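You operate a simulated robot arm through the tools that you are given. There is no shell and no other tool. Be economical: measure what you need, move in short steps, check, and stop when the job is done.

You run a simulated robot arm. Do the job below in one go: nothing can be reset, and whatever is moved stays where it is left.

## Task
Open the double cupboard door by the open unit.

The check looks at the end state, three seconds after you hand in, the way a careful person would. Anything else that was tipped, shoved, dropped, spilled or broken makes it a failure.

## Robot
A 7-joint arm with a two-finger parallel gripper, fixed in place. Base frame: the origin is at the foot of the arm, x ahead of it, y to its left, z up. Lengths are in mm, angles in rad, forces in N, time in s.
Its first joint turns from -2.897 to 2.897 rad. Payload 4.4 kg.
Tool frame: the origin (TCP) lies between the finger pads and is the grasp point; the fingertips stand 23 mm ahead of it; z points along the fingers, y is the line along which they close. Largest opening 94 mm; finger width 38, thickness 10; the body of the gripper, 54 by 96 mm, starts 39 mm behind the TCP.
Orientation is told as [roll, pitch, yaw] about the base's x, y, z axes, in that order, counted from this pose: with the fingers straight down and closing along the base's y, the tool's x points along the base's -x, its y along +y and its z along -z.

## Interface
- The arm moves only by the tool play_rows. Its arguments are lists of equal length, an entry for each row: "grip": the gripper command, from -1 (shut) to 1 (fully open), values between in proportion; "translation": the shift along the base's x, y, z in mm, a list of three; "rot": the turn, a rotation vector about the base's x, y, z in degrees, a list of three. In form: {"grip": [grip, ...], "translation": [[tx, ty, tz], ...], "rot": [[rx, ry, rz], ...]}. A call has 1 to 8 rows; each row shifts and turns the commanded pose from where the row before left it. Rows are played at 5 a second. More than 50 mm and 0.15 rad between two rows, or a gripper value outside its range, and nothing of the call is played. Where a pose cannot be reached the arm comes as near as it can. A force on the tool above 40 N (or 10 N above the force at the start of the call, whichever is more), or a blocked arm, ends the call early, and 0.2 s more pass. Each finger travels about 72 mm/s and halts on what it meets, pressing with about 43 N; the grip force reading is that of the motor and also rises with nothing between the fingers. The clock runs only during rows and for 0.2 s after the last one: add rows that do not move to give the fingers time. The reply holds the time, the measured pose of the TCP, the force on the tool along the base axes, the opening and the grip force, in the units named above and with some noise.
- Cameras (640 x 400 px; columns grow to the right, rows downward): "scene" is fixed at [398.8, 500.4, 1415.1]; the picture's right is [-0.11, -0.99, 0.00], its down [-0.73, 0.08, -0.68] and it looks along [0.68, -0.07, -0.73] (base axes); focal length 309 px, centre (320, 200). "wrist" rides on the gripper at [-39, 0, -44] in the tool frame; the picture's right is [0.00, -1.00, 0.00], its down [0.97, 0.00, -0.24] and it looks along [0.24, 0.00, 0.97] (tool axes); focal length 218 px, centre (320, 200). There is no depth. A picture from a camera that has moved, and an enlarged one, comes with that camera's place and axes in the base frame and with its lens.
- snapshot(camera): a new picture of that camera. It takes no simulated time.
- zoom(camera, box): a new picture of the part [left, top, right, bottom] of that camera's present view, enlarged. It takes no simulated time.
- job_done(): hands the job in; it is judged then, once.

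Work in short steps. Places have to be worked out from the pictures, the camera data and where the tool is seen: move nearer, look again, correct. Check each grasp and each placing, and mend what went wrong. You have 90 turns and 42 pictures in all, those below and enlarged ones among them. Open the gripper and draw the arm clear of the work before you hand the job in, unless the task says otherwise; then end with one line.

The tools are called after "Call:" as a command line: name --argument value ..., lists and objects as JSON in quotes. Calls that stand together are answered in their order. play_rows: Moves the arm, as the interface text tells. Its arguments: {"type":"object","properties":{"grip":{"type":"array","items":{"type":"number"}},"translation":{"type":"array","items":{"type":"array","items":{"type":"number"}}},"rot":{"type":"array","items":{"type":"array","items":{"type":"number"}}}},"required":["grip","translation","rot"]} The other tools are called the same way: snapshot (camera) takes a picture; zoom (camera, box) takes an enlarged picture of a part of a camera's view; job_done () hands the job in.

At the start:

```text
t: 0.0
tcp_pos: [845.7, 118.7, 895.6]
tcp_rot: [0.0, 0.0, 0.001]
contact_force: [-0.9, 0.4, 1.5]
width: 94.0
gripper_force: 0.1
```

scene: 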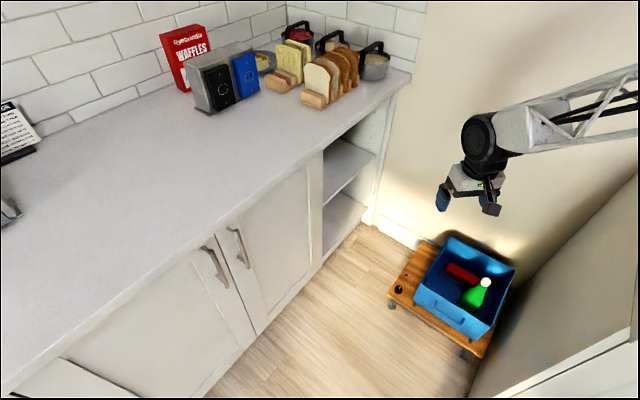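
wrist: 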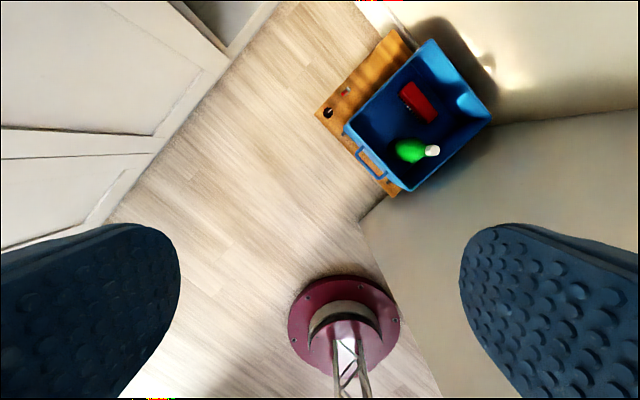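

The handle of the door next to the open unit seems to be near (960, 690, 630), judging from both pictures. I'll zoom in to check the handles before moving.

Call:
zoom --camera "scene" --box '[160, 130, 400, 280]'

Call:
zoom --camera "scene" --box '[180, 210, 276, 310]'

```text
2.67 times, centred on (280, 205) of scene
camera zoom: at [398.8, 500.4, 1415.1], right [-0.11, -0.99, 0.0], down [-0.73, 0.08, -0.68], along [0.68, -0.07, -0.73], focal length 824 px, centre (427, 187)
```

zoom: 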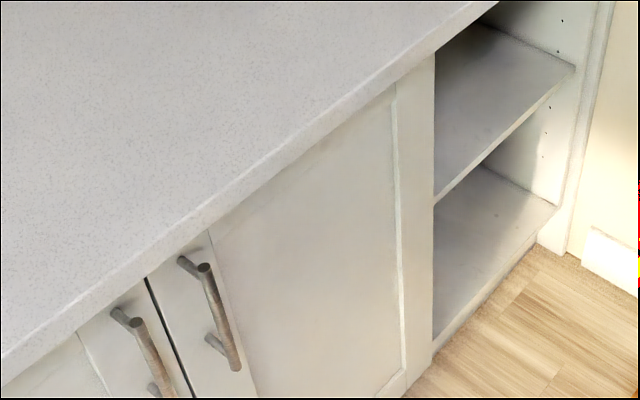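

```text
4.00 times, centred on (228, 260) of scene
camera zoom: at [398.8, 500.4, 1415.1], right [-0.11, -0.99, 0.0], down [-0.73, 0.08, -0.68], along [0.68, -0.07, -0.73], focal length 1236 px, centre (688, -40)
```

zoom: 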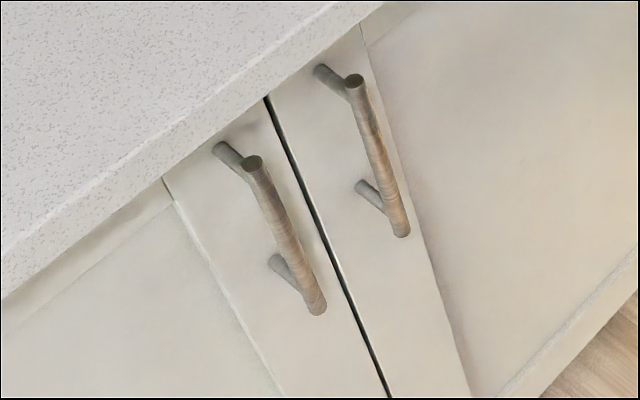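

The right-hand door has a vertical bar handle. I'll pitch the tool towards horizontal and move it towards a stand-off in front of the handle so the wrist camera can see it.

Call:
play_rows --grip '[1, 1, 1, 1, 1, 1, 1, 1]' --translation '[[-18, 25, -15], [-18, 25, -15], [-18, 25, -15], [-18, 25, -15], [-18, 25, -15], [-18, 25, -15], [-18, 25, -15], [-18, 25, -15]]' --rot '[[0, -8.5, 0], [0, -8.5, 0], [0, -8.5, 0], [0, -8.5, 0], [0, -8.5, 0], [0, -8.5, 0], [0, -8.5, 0], [0, -8.5, 0]]'

```text
t: 1.8
tcp_pos: [701.2, 318.7, 775.3]
tcp_rot: [0.002, -1.191, -0.002]
contact_force: [0.6, 0.3, 1.4]
width: 94.2
gripper_force: 0.0
```

The move worked, with pitch now at -1.19. Next I'll finish the pitch to -90° and start the 45° yaw while moving sideways.

Call:
play_rows --grip '[1, 1, 1, 1, 1, 1, 1, 1]' --translation '[[0, 20, -10], [0, 20, -10], [0, 20, -10], [0, 20, -10], [0, 20, -10], [0, 20, -10], [0, 20, -10], [0, 20, -10]]' --rot '[[0, -7.3, 0], [0, -7.3, 0], [0, -7.3, 0], [0, 0, 8], [0, 0, 8], [0, 0, 8], [0, 0, 8], [0, 0, 8]]'

Call:
snapshot --camera "wrist"

```text
t: 3.6
tcp_pos: [660.2, 514.4, 712.0]
tcp_rot: [0.72, -1.557, -0.233]
contact_force: [0.1, 0.3, 0.5]
width: 93.8
gripper_force: 0.1
out of reach, approached as far as the arm can: row 6, 7, 8
```

```text
37 pictures are left
camera wrist: at [623.4, 493.5, 753.3], right [0.47, -0.88, -0.01], down [-0.23, -0.11, -0.97], along [0.86, 0.45, -0.25], focal length 218 px, centre (320, 200)
```

wrist: 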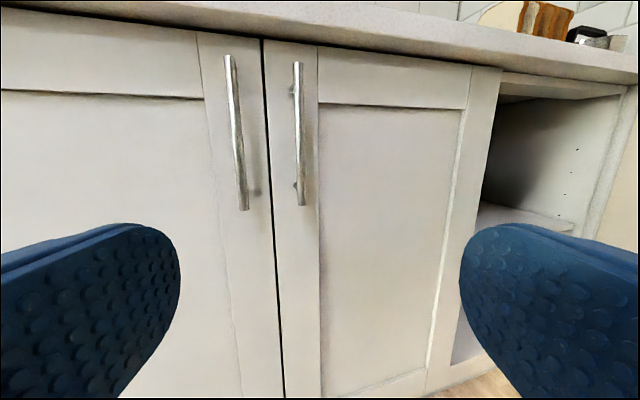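

Triangulating from both cameras, the handle bar is near (873, 653), spanning z from about 657 to 835. The yaw stopped short at about 28°, so I'll move forward to where reach may be better and see what the reply says.

Call:
play_rows --grip '[0.3, 0.3, 0.3]' --translation '[[20, 10, 5], [25, 15, 10], [25, 15, 10]]' --rot '[[0, 0, 0], [0, 0, 0], [0, 0, 0]]'

```text
t: 4.4
tcp_pos: [731.0, 553.2, 736.4]
tcp_rot: [0.656, -1.557, -0.173]
contact_force: [0.6, -0.3, 0.1]
width: 61.3
gripper_force: 0.0
```

The command follows the measured pose, and yaw is about 28°. The handle lies about 174 mm ahead, so I'll add some yaw, advance partway, and take another picture.

Call:
play_rows --grip '[0.3, 0.3, 0.3]' --translation '[[25, 15, 0], [25, 15, 0], [20, 12, 0]]' --rot '[[0, 0, 4], [0, 0, 4], [0, 0, 4]]'

Call:
snapshot --camera "wrist"

Call:
snapshot --camera "scene"

```text
t: 5.2
tcp_pos: [738.9, 630.5, 750.4]
tcp_rot: [1.061, -1.506, -0.51]
contact_force: [-0.3, 0.3, -0.5]
width: 61.2
gripper_force: 0.1
out of reach, approached as far as the arm can: row 1, 2, 3
```

```text
36 pictures are left
camera wrist: at [705.0, 606.2, 792.6], right [0.52, -0.85, -0.06], down [-0.26, -0.1, -0.96], along [0.81, 0.52, -0.27], focal length 218 px, centre (320, 200)
```

wrist: 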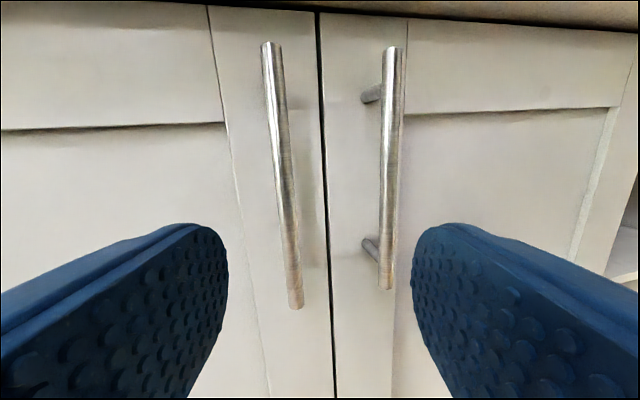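

```text
35 pictures are left
```

scene: 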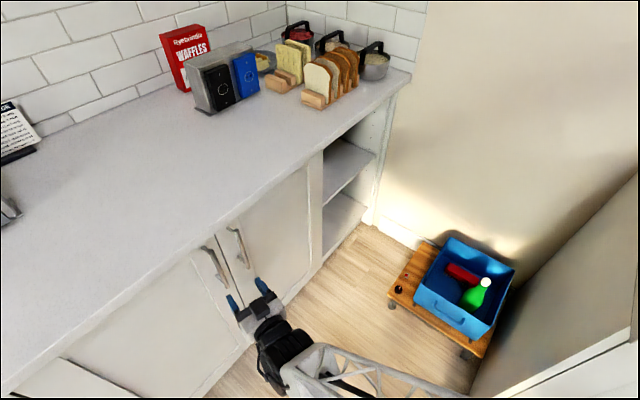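

Comparing the two wrist views puts the handle at (864, 647), with z from 674 to 843. I'm about 51 mm too far left along the tool's sideways axis and slightly rolled, so I'll shift right, straighten the roll and ease the yaw.

Call:
play_rows --grip '[0.3, 0.3, 0.3]' --translation '[[9, -17, 0], [9, -17, 0], [9, -17, 0]]' --rot '[[-1, -0.6, -1], [-1, -0.6, -1], [-1, -0.6, -1]]'

```text
t: 6.0
tcp_pos: [744.0, 609.6, 754.0]
tcp_rot: [-0.43, -1.544, 0.957]
contact_force: [-0.1, 0.9, 0.1]
width: 61.0
gripper_force: 0.1
out of reach, approached as far as the arm can: row 1, 2, 3
```

It's still on the reach limit. I'll back the yaw off further while shifting right.

Call:
play_rows --grip '[0.3, 0.3, 0.3]' --translation '[[9, -15, -2], [9, -15, -2], [5, -8, 0]]' --rot '[[0, 0, -3], [0, 0, -3], [0, 0, 0]]'

Call:
snapshot --camera "wrist"

```text
t: 6.8
tcp_pos: [766.8, 571.4, 750.6]
tcp_rot: [-0.44, -1.546, 0.877]
contact_force: [-0.3, 0.2, 0.5]
width: 60.8
gripper_force: 0.0
```

```text
34 pictures are left
camera wrist: at [728.9, 553.1, 792.2], right [0.42, -0.91, 0.01], down [-0.23, -0.12, -0.96], along [0.88, 0.41, -0.26], focal length 218 px, centre (320, 200)
```

wrist: 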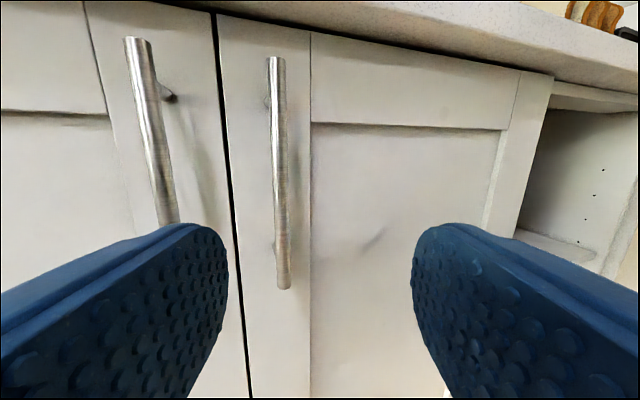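

The handle estimate still holds at about (863, 648). I'll step left and forward and narrow the opening a little, so the fingers clear the neighbouring handle and the door face.

Call:
play_rows --grip '[0.1, 0.0, 0.0]' --translation '[[8, 15, -2], [8, 14, -2], [8, 14, -2]]' --rot '[[0, 0, 0], [0, 0, 0], [0, 0, 0]]'

Call:
snapshot --camera "wrist"

```text
t: 7.6
tcp_pos: [790.3, 615.3, 743.6]
tcp_rot: [-0.429, -1.546, 0.868]
contact_force: [-0.6, -0.4, 0.2]
width: 47.0
gripper_force: 0.0
```

```text
33 pictures are left
camera wrist: at [752.9, 596.8, 785.4], right [0.42, -0.91, 0.01], down [-0.23, -0.12, -0.96], along [0.87, 0.41, -0.26], focal length 218 px, centre (320, 200)
```

wrist: 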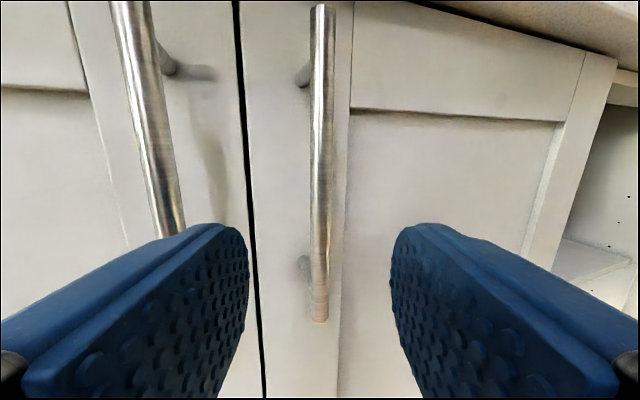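

The bar is centred between the fingers with about 80 mm to go. I'll advance 68 mm along the tool axis.

Call:
play_rows --grip '[0.0, 0.0, 0.0, 0.0]' --translation '[[17, 7.8, 0], [17, 7.8, 0], [15, 7, 0], [12, 5.5, 0]]' --rot '[[0, 0, 0], [0, 0, 0], [0, 0, 0], [0, 0, 0]]'

Call:
snapshot --camera "wrist"

Call:
zoom --camera "scene" --box '[180, 200, 340, 300]'

```text
t: 8.6
tcp_pos: [851.7, 643.7, 745.4]
tcp_rot: [-0.445, -1.547, 0.886]
contact_force: [-0.1, -0.3, 0.1]
width: 46.8
gripper_force: 0.0
```

```text
32 pictures are left
camera wrist: at [813.7, 625.4, 786.5], right [0.42, -0.91, 0.01], down [-0.23, -0.12, -0.96], along [0.87, 0.41, -0.26], focal length 218 px, centre (320, 200)
```

wrist: 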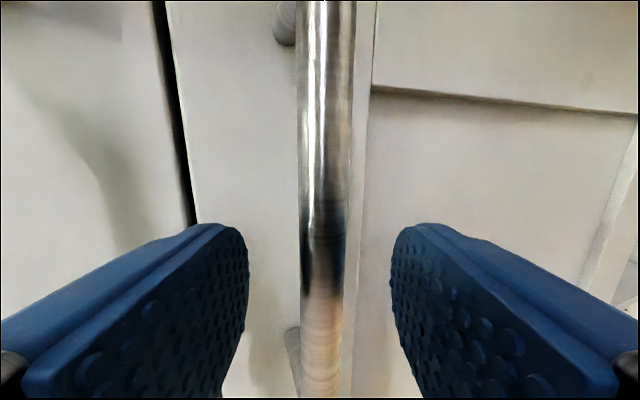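

```text
4.00 times, centred on (260, 250) of scene
camera zoom: at [398.8, 500.4, 1415.1], right [-0.11, -0.99, 0.0], down [-0.73, 0.08, -0.68], along [0.68, -0.07, -0.73], focal length 1236 px, centre (560, 0)
```

zoom: 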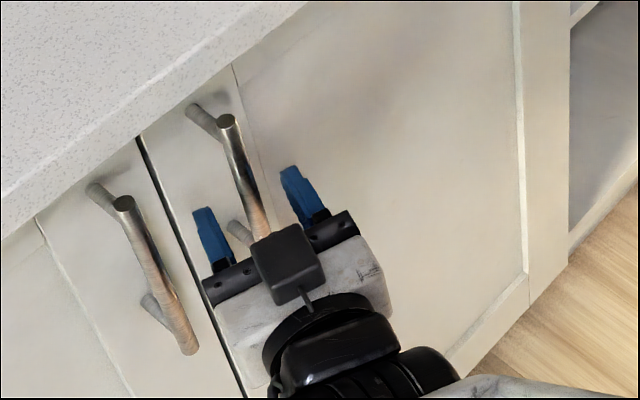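

The bar is between the fingers and there's no contact force. Closing on it now.

Call:
play_rows --grip '[-0.5, -1, -1, -1, -1]' --translation '[[0, 0, 0], [0, 0, 0], [0, 0, 0], [0, 0, 0], [0, 0, 0]]' --rot '[[0, 0, 0], [0, 0, 0], [0, 0, 0], [0, 0, 0], [0, 0, 0]]'

```text
t: 9.8
tcp_pos: [852.0, 642.5, 744.8]
tcp_rot: [-0.428, -1.547, 0.866]
contact_force: [5.9, -4.6, -2.0]
width: 12.0
gripper_force: 45.1
```

Gripped: the opening is 12 mm, matching the bar. I'll pull gently along the door's arc, taking the hinge as about (1166, 417).

Call:
play_rows --grip '[-1, -1, -1, -1]' --translation '[[-9.7, -13.3, 0], [-9.2, -13.9, 0], [-8.4, -14.2, 0], [-8, -14.5, 0]]' --rot '[[0, 0, 0], [0, 0, 0], [0, 0, 0], [0, 0, 0]]'

Call:
zoom --camera "scene" --box '[140, 120, 460, 320]'

```text
t: 10.8
tcp_pos: [813.8, 587.1, 744.9]
tcp_rot: [-0.43, -1.545, 0.87]
contact_force: [-30.9, 16.8, -1.3]
width: 12.0
gripper_force: 45.1
```

```text
2.00 times, centred on (300, 220) of scene
camera zoom: at [398.8, 500.4, 1415.1], right [-0.11, -0.99, 0.0], down [-0.73, 0.08, -0.68], along [0.68, -0.07, -0.73], focal length 618 px, centre (360, 160)
```

zoom: 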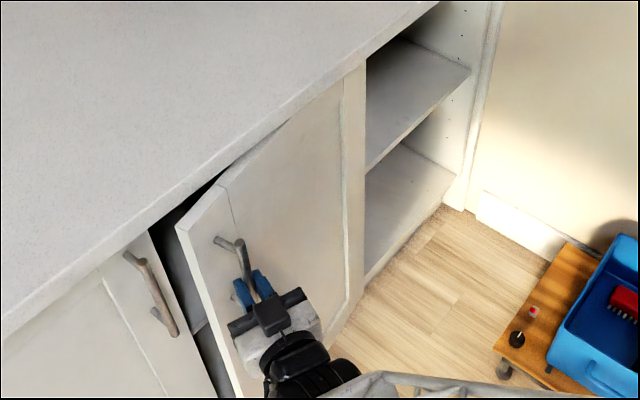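

The door is moving; it's about 10° open. The force points outward from the hinge, so my arc is slightly tight. I'll bias the path outward and carry on.

Call:
play_rows --grip '[-1, -1, -1, -1]' --translation '[[-10, -13, 0], [-9.5, -14, 0], [-7.5, -15, 0], [-7, -15.4, 0]]' --rot '[[0, 0, 0], [0, 0, 0], [0, 0, 0], [0, 0, 0]]'

```text
t: 11.6
tcp_pos: [793.0, 543.4, 745.4]
tcp_rot: [-0.337, -1.547, 0.773]
contact_force: [10.9, -3.6, -2.1]
width: 11.9
gripper_force: 45.0
stopped in row 4: the force on the tool passed its limit (the readings are from after the stop); the commanded pose is now the measured one
```

The force limit tripped, but the door moved well, and I estimate the handle at about 158° around the hinge. I'll continue in smaller steps along the refitted arc.

Call:
play_rows --grip '[-1, -1, -1, -1, -1]' --translation '[[-3.9, -10.2, 0], [-3.6, -10.3, 0], [-3.3, -10.4, 0], [-3, -10.5, 0], [-2.7, -10.6, 0]]' --rot '[[0, 0, 0], [0, 0, 0], [0, 0, 0], [0, 0, 0], [0, 0, 0]]'

Call:
zoom --camera "scene" --box '[140, 120, 460, 320]'

```text
t: 12.4
tcp_pos: [784.1, 517.7, 745.1]
tcp_rot: [-0.298, -1.547, 0.718]
contact_force: [12.4, -2.8, -3.1]
width: 11.8
gripper_force: 44.2
out of reach, approached as far as the arm can: row 3
stopped in row 3: the force on the tool passed its limit (the readings are from after the stop); the commanded pose is now the measured one
```

```text
2.00 times, centred on (300, 220) of scene
camera zoom: at [398.8, 500.4, 1415.1], right [-0.11, -0.99, 0.0], down [-0.73, 0.08, -0.68], along [0.68, -0.07, -0.73], focal length 618 px, centre (360, 160)
```

zoom: 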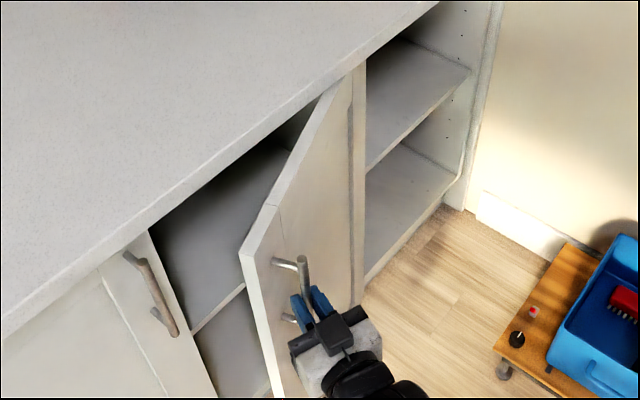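

The door is about 30° open, with a wide gap behind its free edge. I'll let go of the handle with a modest opening and back straight out along the tool axis.

Call:
play_rows --grip '[-0.35, -0.35, -0.35]' --translation '[[0, 0, 0], [0, 0, 0], [0, 0, 0]]' --rot '[[0, 0, 0], [0, 0, 0], [0, 0, 0]]'

Call:
play_rows --grip '[-0.35, -0.35, -0.35, -0.35, -0.35]' --translation '[[-10, -4.5, 0], [-15, -7, 0], [-20, -9, 0], [-25, -12, 0], [-25, -12, 0]]' --rot '[[0, 0, 0], [0, 0, 0], [0, 0, 0], [0, 0, 0], [0, 0, 0]]'

Call:
snapshot --camera "wrist"

Call:
snapshot --camera "scene"

```text
t: 13.2
tcp_pos: [783.4, 518.6, 745.3]
tcp_rot: [-0.347, -1.546, 0.767]
contact_force: [0.5, 0.6, -0.4]
width: 30.6
gripper_force: 0.0
```

```text
t: 14.4
tcp_pos: [687.9, 475.8, 743.3]
tcp_rot: [-0.326, -1.546, 0.75]
contact_force: [-0.2, -0.2, -0.6]
width: 30.5
gripper_force: 0.0
```

```text
28 pictures are left
camera wrist: at [649.7, 458.4, 786.5], right [0.41, -0.91, 0.01], down [-0.24, -0.11, -0.96], along [0.88, 0.39, -0.26], focal length 218 px, centre (320, 200)
```

wrist: 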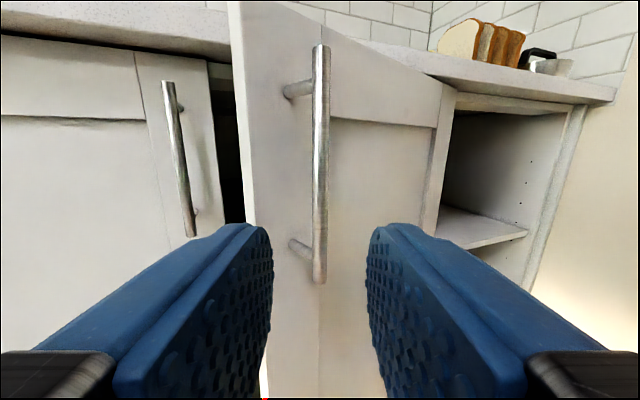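

```text
27 pictures are left
```

scene: 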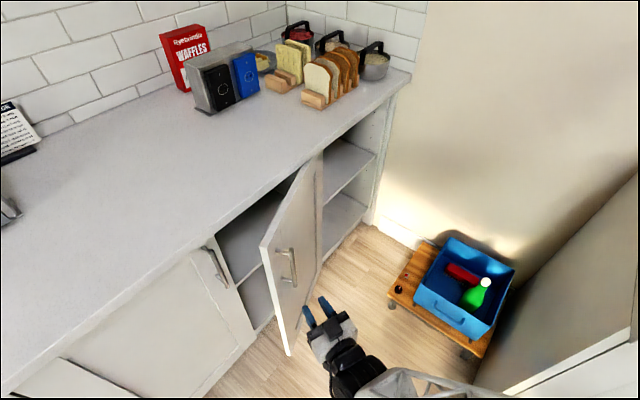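

Released cleanly, and the door stays ajar with its free edge near (778, 585). I'll close the fingers and shift left past that edge, so I can reach in behind the door and push its inner face.

Call:
play_rows --grip '[-1, -1, -1, -1]' --translation '[[-10, 23, 0], [-10, 23, 0], [-10, 23, 0], [-10, 22, 0]]' --rot '[[0, 0, 0], [0, 0, 0], [0, 0, 0], [0, 0, 0]]'

Call:
snapshot --camera "wrist"

```text
t: 15.4
tcp_pos: [649.5, 565.5, 744.0]
tcp_rot: [-0.351, -1.545, 0.771]
contact_force: [0.5, 0.0, -0.3]
width: 0.0
gripper_force: 42.1
```

```text
26 pictures are left
camera wrist: at [611.4, 548.9, 786.4], right [0.41, -0.91, 0.01], down [-0.24, -0.11, -0.96], along [0.88, 0.39, -0.26], focal length 218 px, centre (320, 200)
```

wrist: 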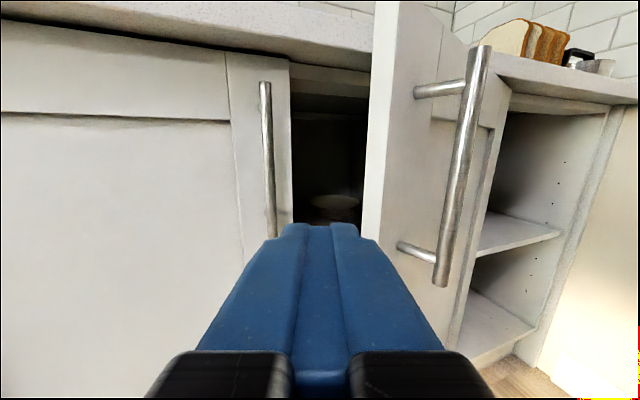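

The closed fingers point straight into the gap, about 29 mm left of the door's edge. I'll go in about 135 mm, which keeps the tips short of the cabinet interior.

Call:
play_rows --grip '[-1, -1, -1, -1, -1]' --translation '[[25, 11, 0], [25, 11, 0], [25, 11, 0], [24, 11, 0], [24, 11, 0]]' --rot '[[0, 0, 0], [0, 0, 0], [0, 0, 0], [0, 0, 0], [0, 0, 0]]'

Call:
zoom --camera "scene" --box '[180, 180, 340, 280]'

```text
t: 16.6
tcp_pos: [770.0, 620.1, 744.1]
tcp_rot: [-0.342, -1.545, 0.764]
contact_force: [0.5, -0.1, -0.2]
width: 0.1
gripper_force: 42.4
```

```text
4.00 times, centred on (260, 230) of scene
camera zoom: at [398.8, 500.4, 1415.1], right [-0.11, -0.99, 0.0], down [-0.73, 0.08, -0.68], along [0.68, -0.07, -0.73], focal length 1236 px, centre (560, 80)
```

zoom: 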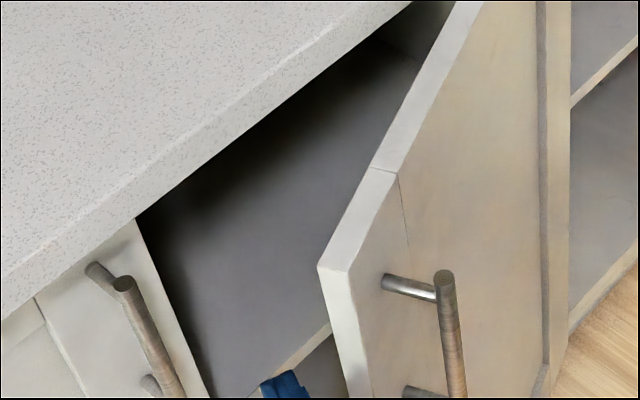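

The fingers are beside the edge with the tips just behind the door. I'll go about 15 mm deeper, then sweep right until they touch and start pushing along the arc.

Call:
play_rows --grip '[-1, -1, -1, -1, -1, -1]' --translation '[[14, 6, 0], [5, -10, 0], [0, -15, 0], [-4, -15, 0], [-5, -15, 0], [-5, -15, 0]]' --rot '[[0, 0, 0], [0, 0, 0], [0, 0, 0], [0, 0, 0], [0, 0, 0], [0, 0, 0]]'

Call:
snapshot --camera "wrist"

Call:
snapshot --camera "scene"

```text
t: 18.0
tcp_pos: [776.2, 556.1, 745.8]
tcp_rot: [-0.362, -1.548, 0.786]
contact_force: [0.5, 0.6, 0.3]
width: 0.2
gripper_force: 42.3
```

```text
24 pictures are left
camera wrist: at [738.4, 538.3, 787.8], right [0.41, -0.91, 0.01], down [-0.24, -0.12, -0.96], along [0.88, 0.39, -0.26], focal length 218 px, centre (320, 200)
```

wrist: 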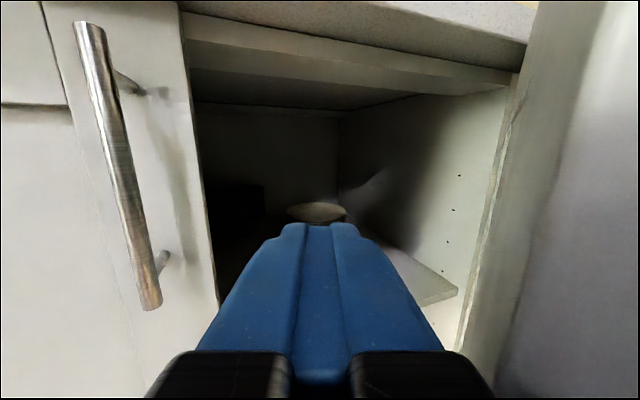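

```text
23 pictures are left
```

scene: 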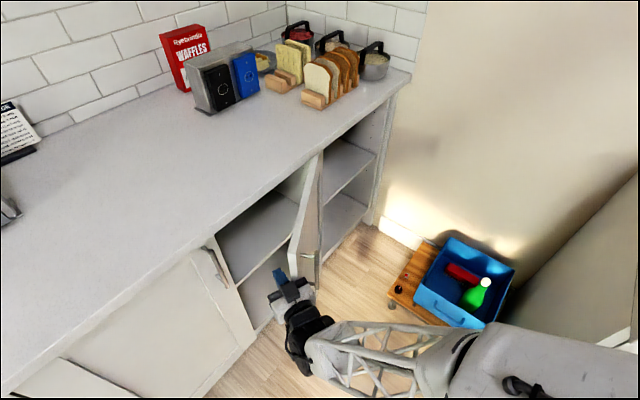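

The door is following the push. I'll keep going along the arc.

Call:
play_rows --grip '[-1, -1, -1, -1, -1, -1, -1]' --translation '[[-4, -15, 0], [-3, -15, 0], [-3, -15, 0], [-2, -15, 0], [-1, -15, 0], [0, -15, 0], [0, -15, 0]]' --rot '[[0, 0, 0], [0, 0, 0], [0, 0, 0], [0, 0, 0], [0, 0, 0], [0, 0, 0], [0, 0, 0]]'

Call:
snapshot --camera "scene"

```text
t: 19.6
tcp_pos: [748.6, 478.7, 749.6]
tcp_rot: [-0.325, -1.544, 0.729]
contact_force: [0.2, -0.5, -0.2]
width: 0.0
gripper_force: 42.3
out of reach, approached as far as the arm can: row 5, 6, 7
```

```text
22 pictures are left
```

scene: 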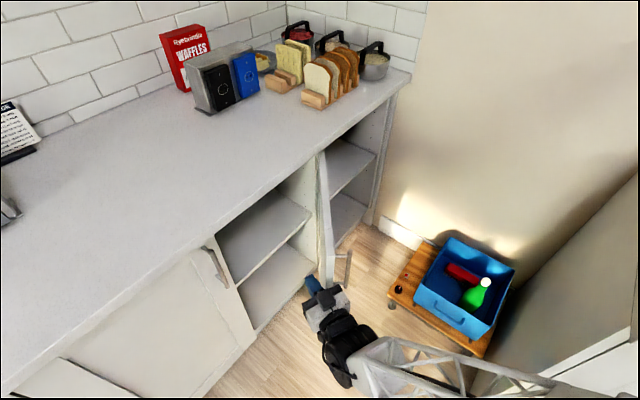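

Yaw is at its limit again, because the allowed yaw shrinks as I swing towards the right. I'll reduce yaw as I continue pushing.

Call:
play_rows --grip '[-1, -1, -1, -1, -1, -1, -1, -1]' --translation '[[2, -8, -1], [3, -13, -1], [1, -15, -1], [1, -15, 0], [1, -15, 0], [2, -15, 0], [2, -15, 0], [3, -15, 0]]' --rot '[[0, 0, -4], [0, 0, -3], [0, 0, -2], [0, 0, -2], [0, 0, -2], [0, 0, -2], [0, 0, -2], [0, 0, -2]]'

Call:
snapshot --camera "scene"

Call:
snapshot --camera "wrist"

```text
t: 21.4
tcp_pos: [762.6, 367.4, 746.5]
tcp_rot: [-0.339, -1.545, 0.428]
contact_force: [-0.4, -0.4, -0.6]
width: 0.0
gripper_force: 42.7
```

```text
21 pictures are left
```

scene: 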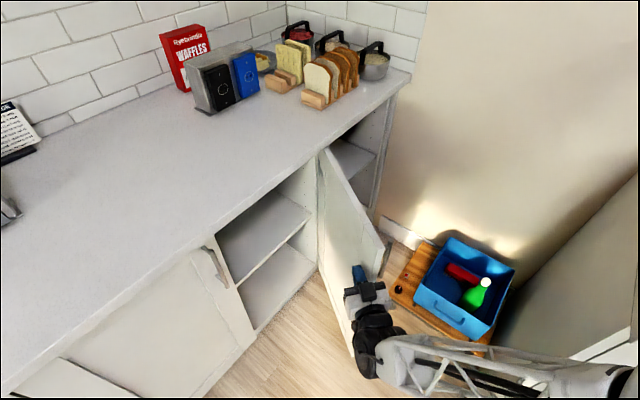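

```text
20 pictures are left
camera wrist: at [721.8, 364.2, 788.2], right [0.09, -1.0, 0.01], down [-0.26, -0.03, -0.96], along [0.96, 0.08, -0.26], focal length 218 px, centre (320, 200)
```

wrist: 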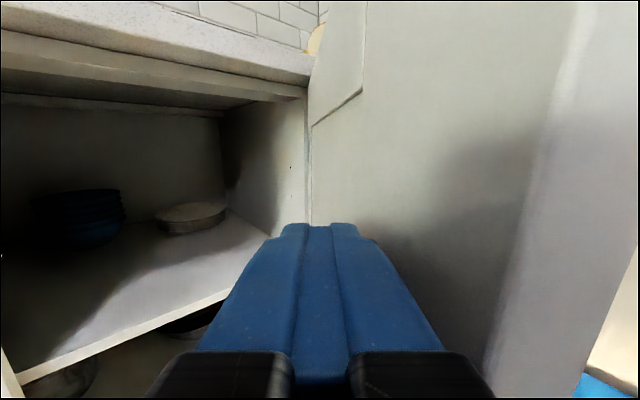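

The door is roughly 55° open and nothing else has been touched. I'll push another 25° or so, staying short of where the handle side would come near the bin.

Call:
play_rows --grip '[-1, -1, -1, -1, -1, -1]' --translation '[[2, -14, 0], [2.5, -14, 0], [3, -14, 0], [4, -14, 0], [4.5, -14, 0], [5, -14, 0]]' --rot '[[0, 0, -0.5], [0, 0, -0.5], [0, 0, -0.5], [0, 0, -0.5], [0, 0, -0.5], [0, 0, -0.5]]'

Call:
snapshot --camera "scene"

```text
t: 22.8
tcp_pos: [785.0, 283.7, 746.4]
tcp_rot: [-0.337, -1.549, 0.372]
contact_force: [-0.1, 1.0, 0.4]
width: 0.1
gripper_force: 42.7
```

```text
19 pictures are left
```

scene: 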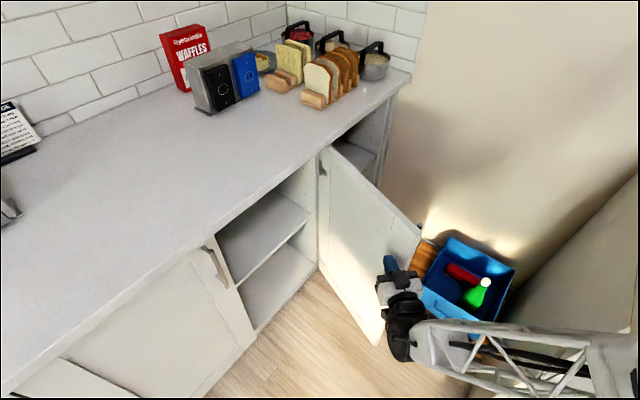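

The door is now about 70° open. One more push of about 10°, which is still well clear of the bin.

Call:
play_rows --grip '[-1, -1, -1, -1, -1]' --translation '[[5, -13, 0], [5.5, -13, 0], [6, -13, 0], [6.5, -13, 0], [6.5, -12, 0]]' --rot '[[0, 0, -0.5], [0, 0, -0.5], [0, 0, -0.5], [0, 0, -0.5], [0, 0, -0.5]]'

Call:
snapshot --camera "scene"

```text
t: 24.0
tcp_pos: [814.1, 220.0, 745.1]
tcp_rot: [-0.332, -1.545, 0.326]
contact_force: [-1.3, -1.0, 0.8]
width: 0.2
gripper_force: 42.4
```

```text
18 pictures are left
```

scene: 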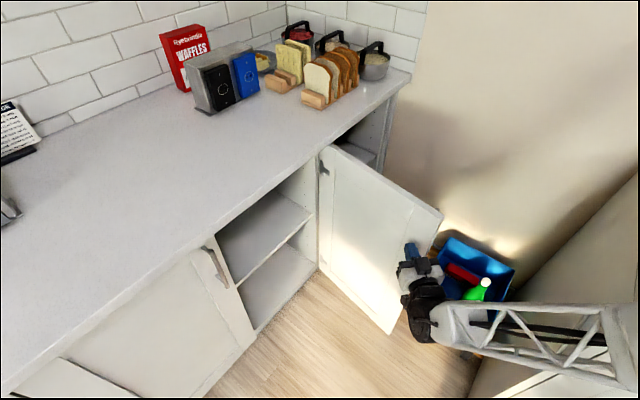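

The door is about 80° open, and the bin, cart and counter items haven't moved. I'll lift the fingers off the door by moving left and back, then draw clear and open the gripper.

Call:
play_rows --grip '[-1, -1, -1, -1, -1, -1, -1, -1]' --translation '[[-8, 12, 0], [-15, 20, 0], [-20, 20, 0], [-25, 15, 0], [-30, 10, 0], [-30, 5, 0], [-30, 0, 0], [-30, 0, 0]]' --rot '[[0, 0, 0], [0, 0, 0], [0, 0, 0], [0, 0, 0], [0, 0, 0], [0, 0, 0], [0, 0, 0], [0, 0, 0]]'

Call:
play_rows --grip '[0, 1, 1, 1, 1]' --translation '[[-15, 0, 0], [-15, 0, 0], [0, 0, 0], [0, 0, 0], [0, 0, 0]]' --rot '[[0, 0, 0], [0, 0, 0], [0, 0, 0], [0, 0, 0], [0, 0, 0]]'

Call:
snapshot --camera "scene"

Call:
snapshot --camera "wrist"

```text
t: 25.8
tcp_pos: [625.5, 303.4, 746.9]
tcp_rot: [-0.348, -1.546, 0.341]
contact_force: [0.3, -0.1, -1.4]
width: 0.0
gripper_force: 42.7
```

```text
t: 27.0
tcp_pos: [595.8, 303.3, 746.5]
tcp_rot: [-0.345, -1.546, 0.341]
contact_force: [-0.1, -0.5, 1.0]
width: 93.9
gripper_force: 0.1
```

```text
17 pictures are left
```

scene: 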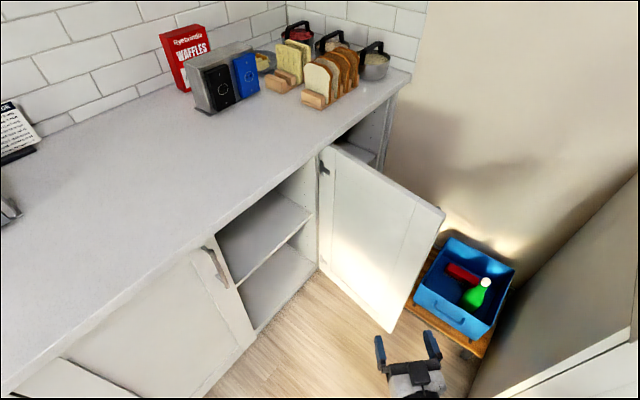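

```text
16 pictures are left
camera wrist: at [554.0, 303.7, 789.0], right [-0.01, -1.0, 0.01], down [-0.26, -0.01, -0.96], along [0.96, -0.01, -0.26], focal length 218 px, centre (320, 200)
```

wrist: 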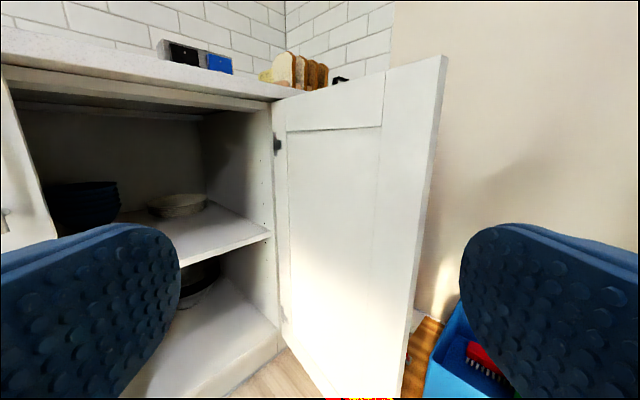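

The door stays wide open, the contents and the bin are untouched, and the gripper is open and clear of everything. Handing in.

Call:
job_done

```text
The job is handed in.
```

I opened the double cupboard's door next to the open unit to about 80°, and it stayed there. Nothing else was moved, and the arm is clear with the gripper open.
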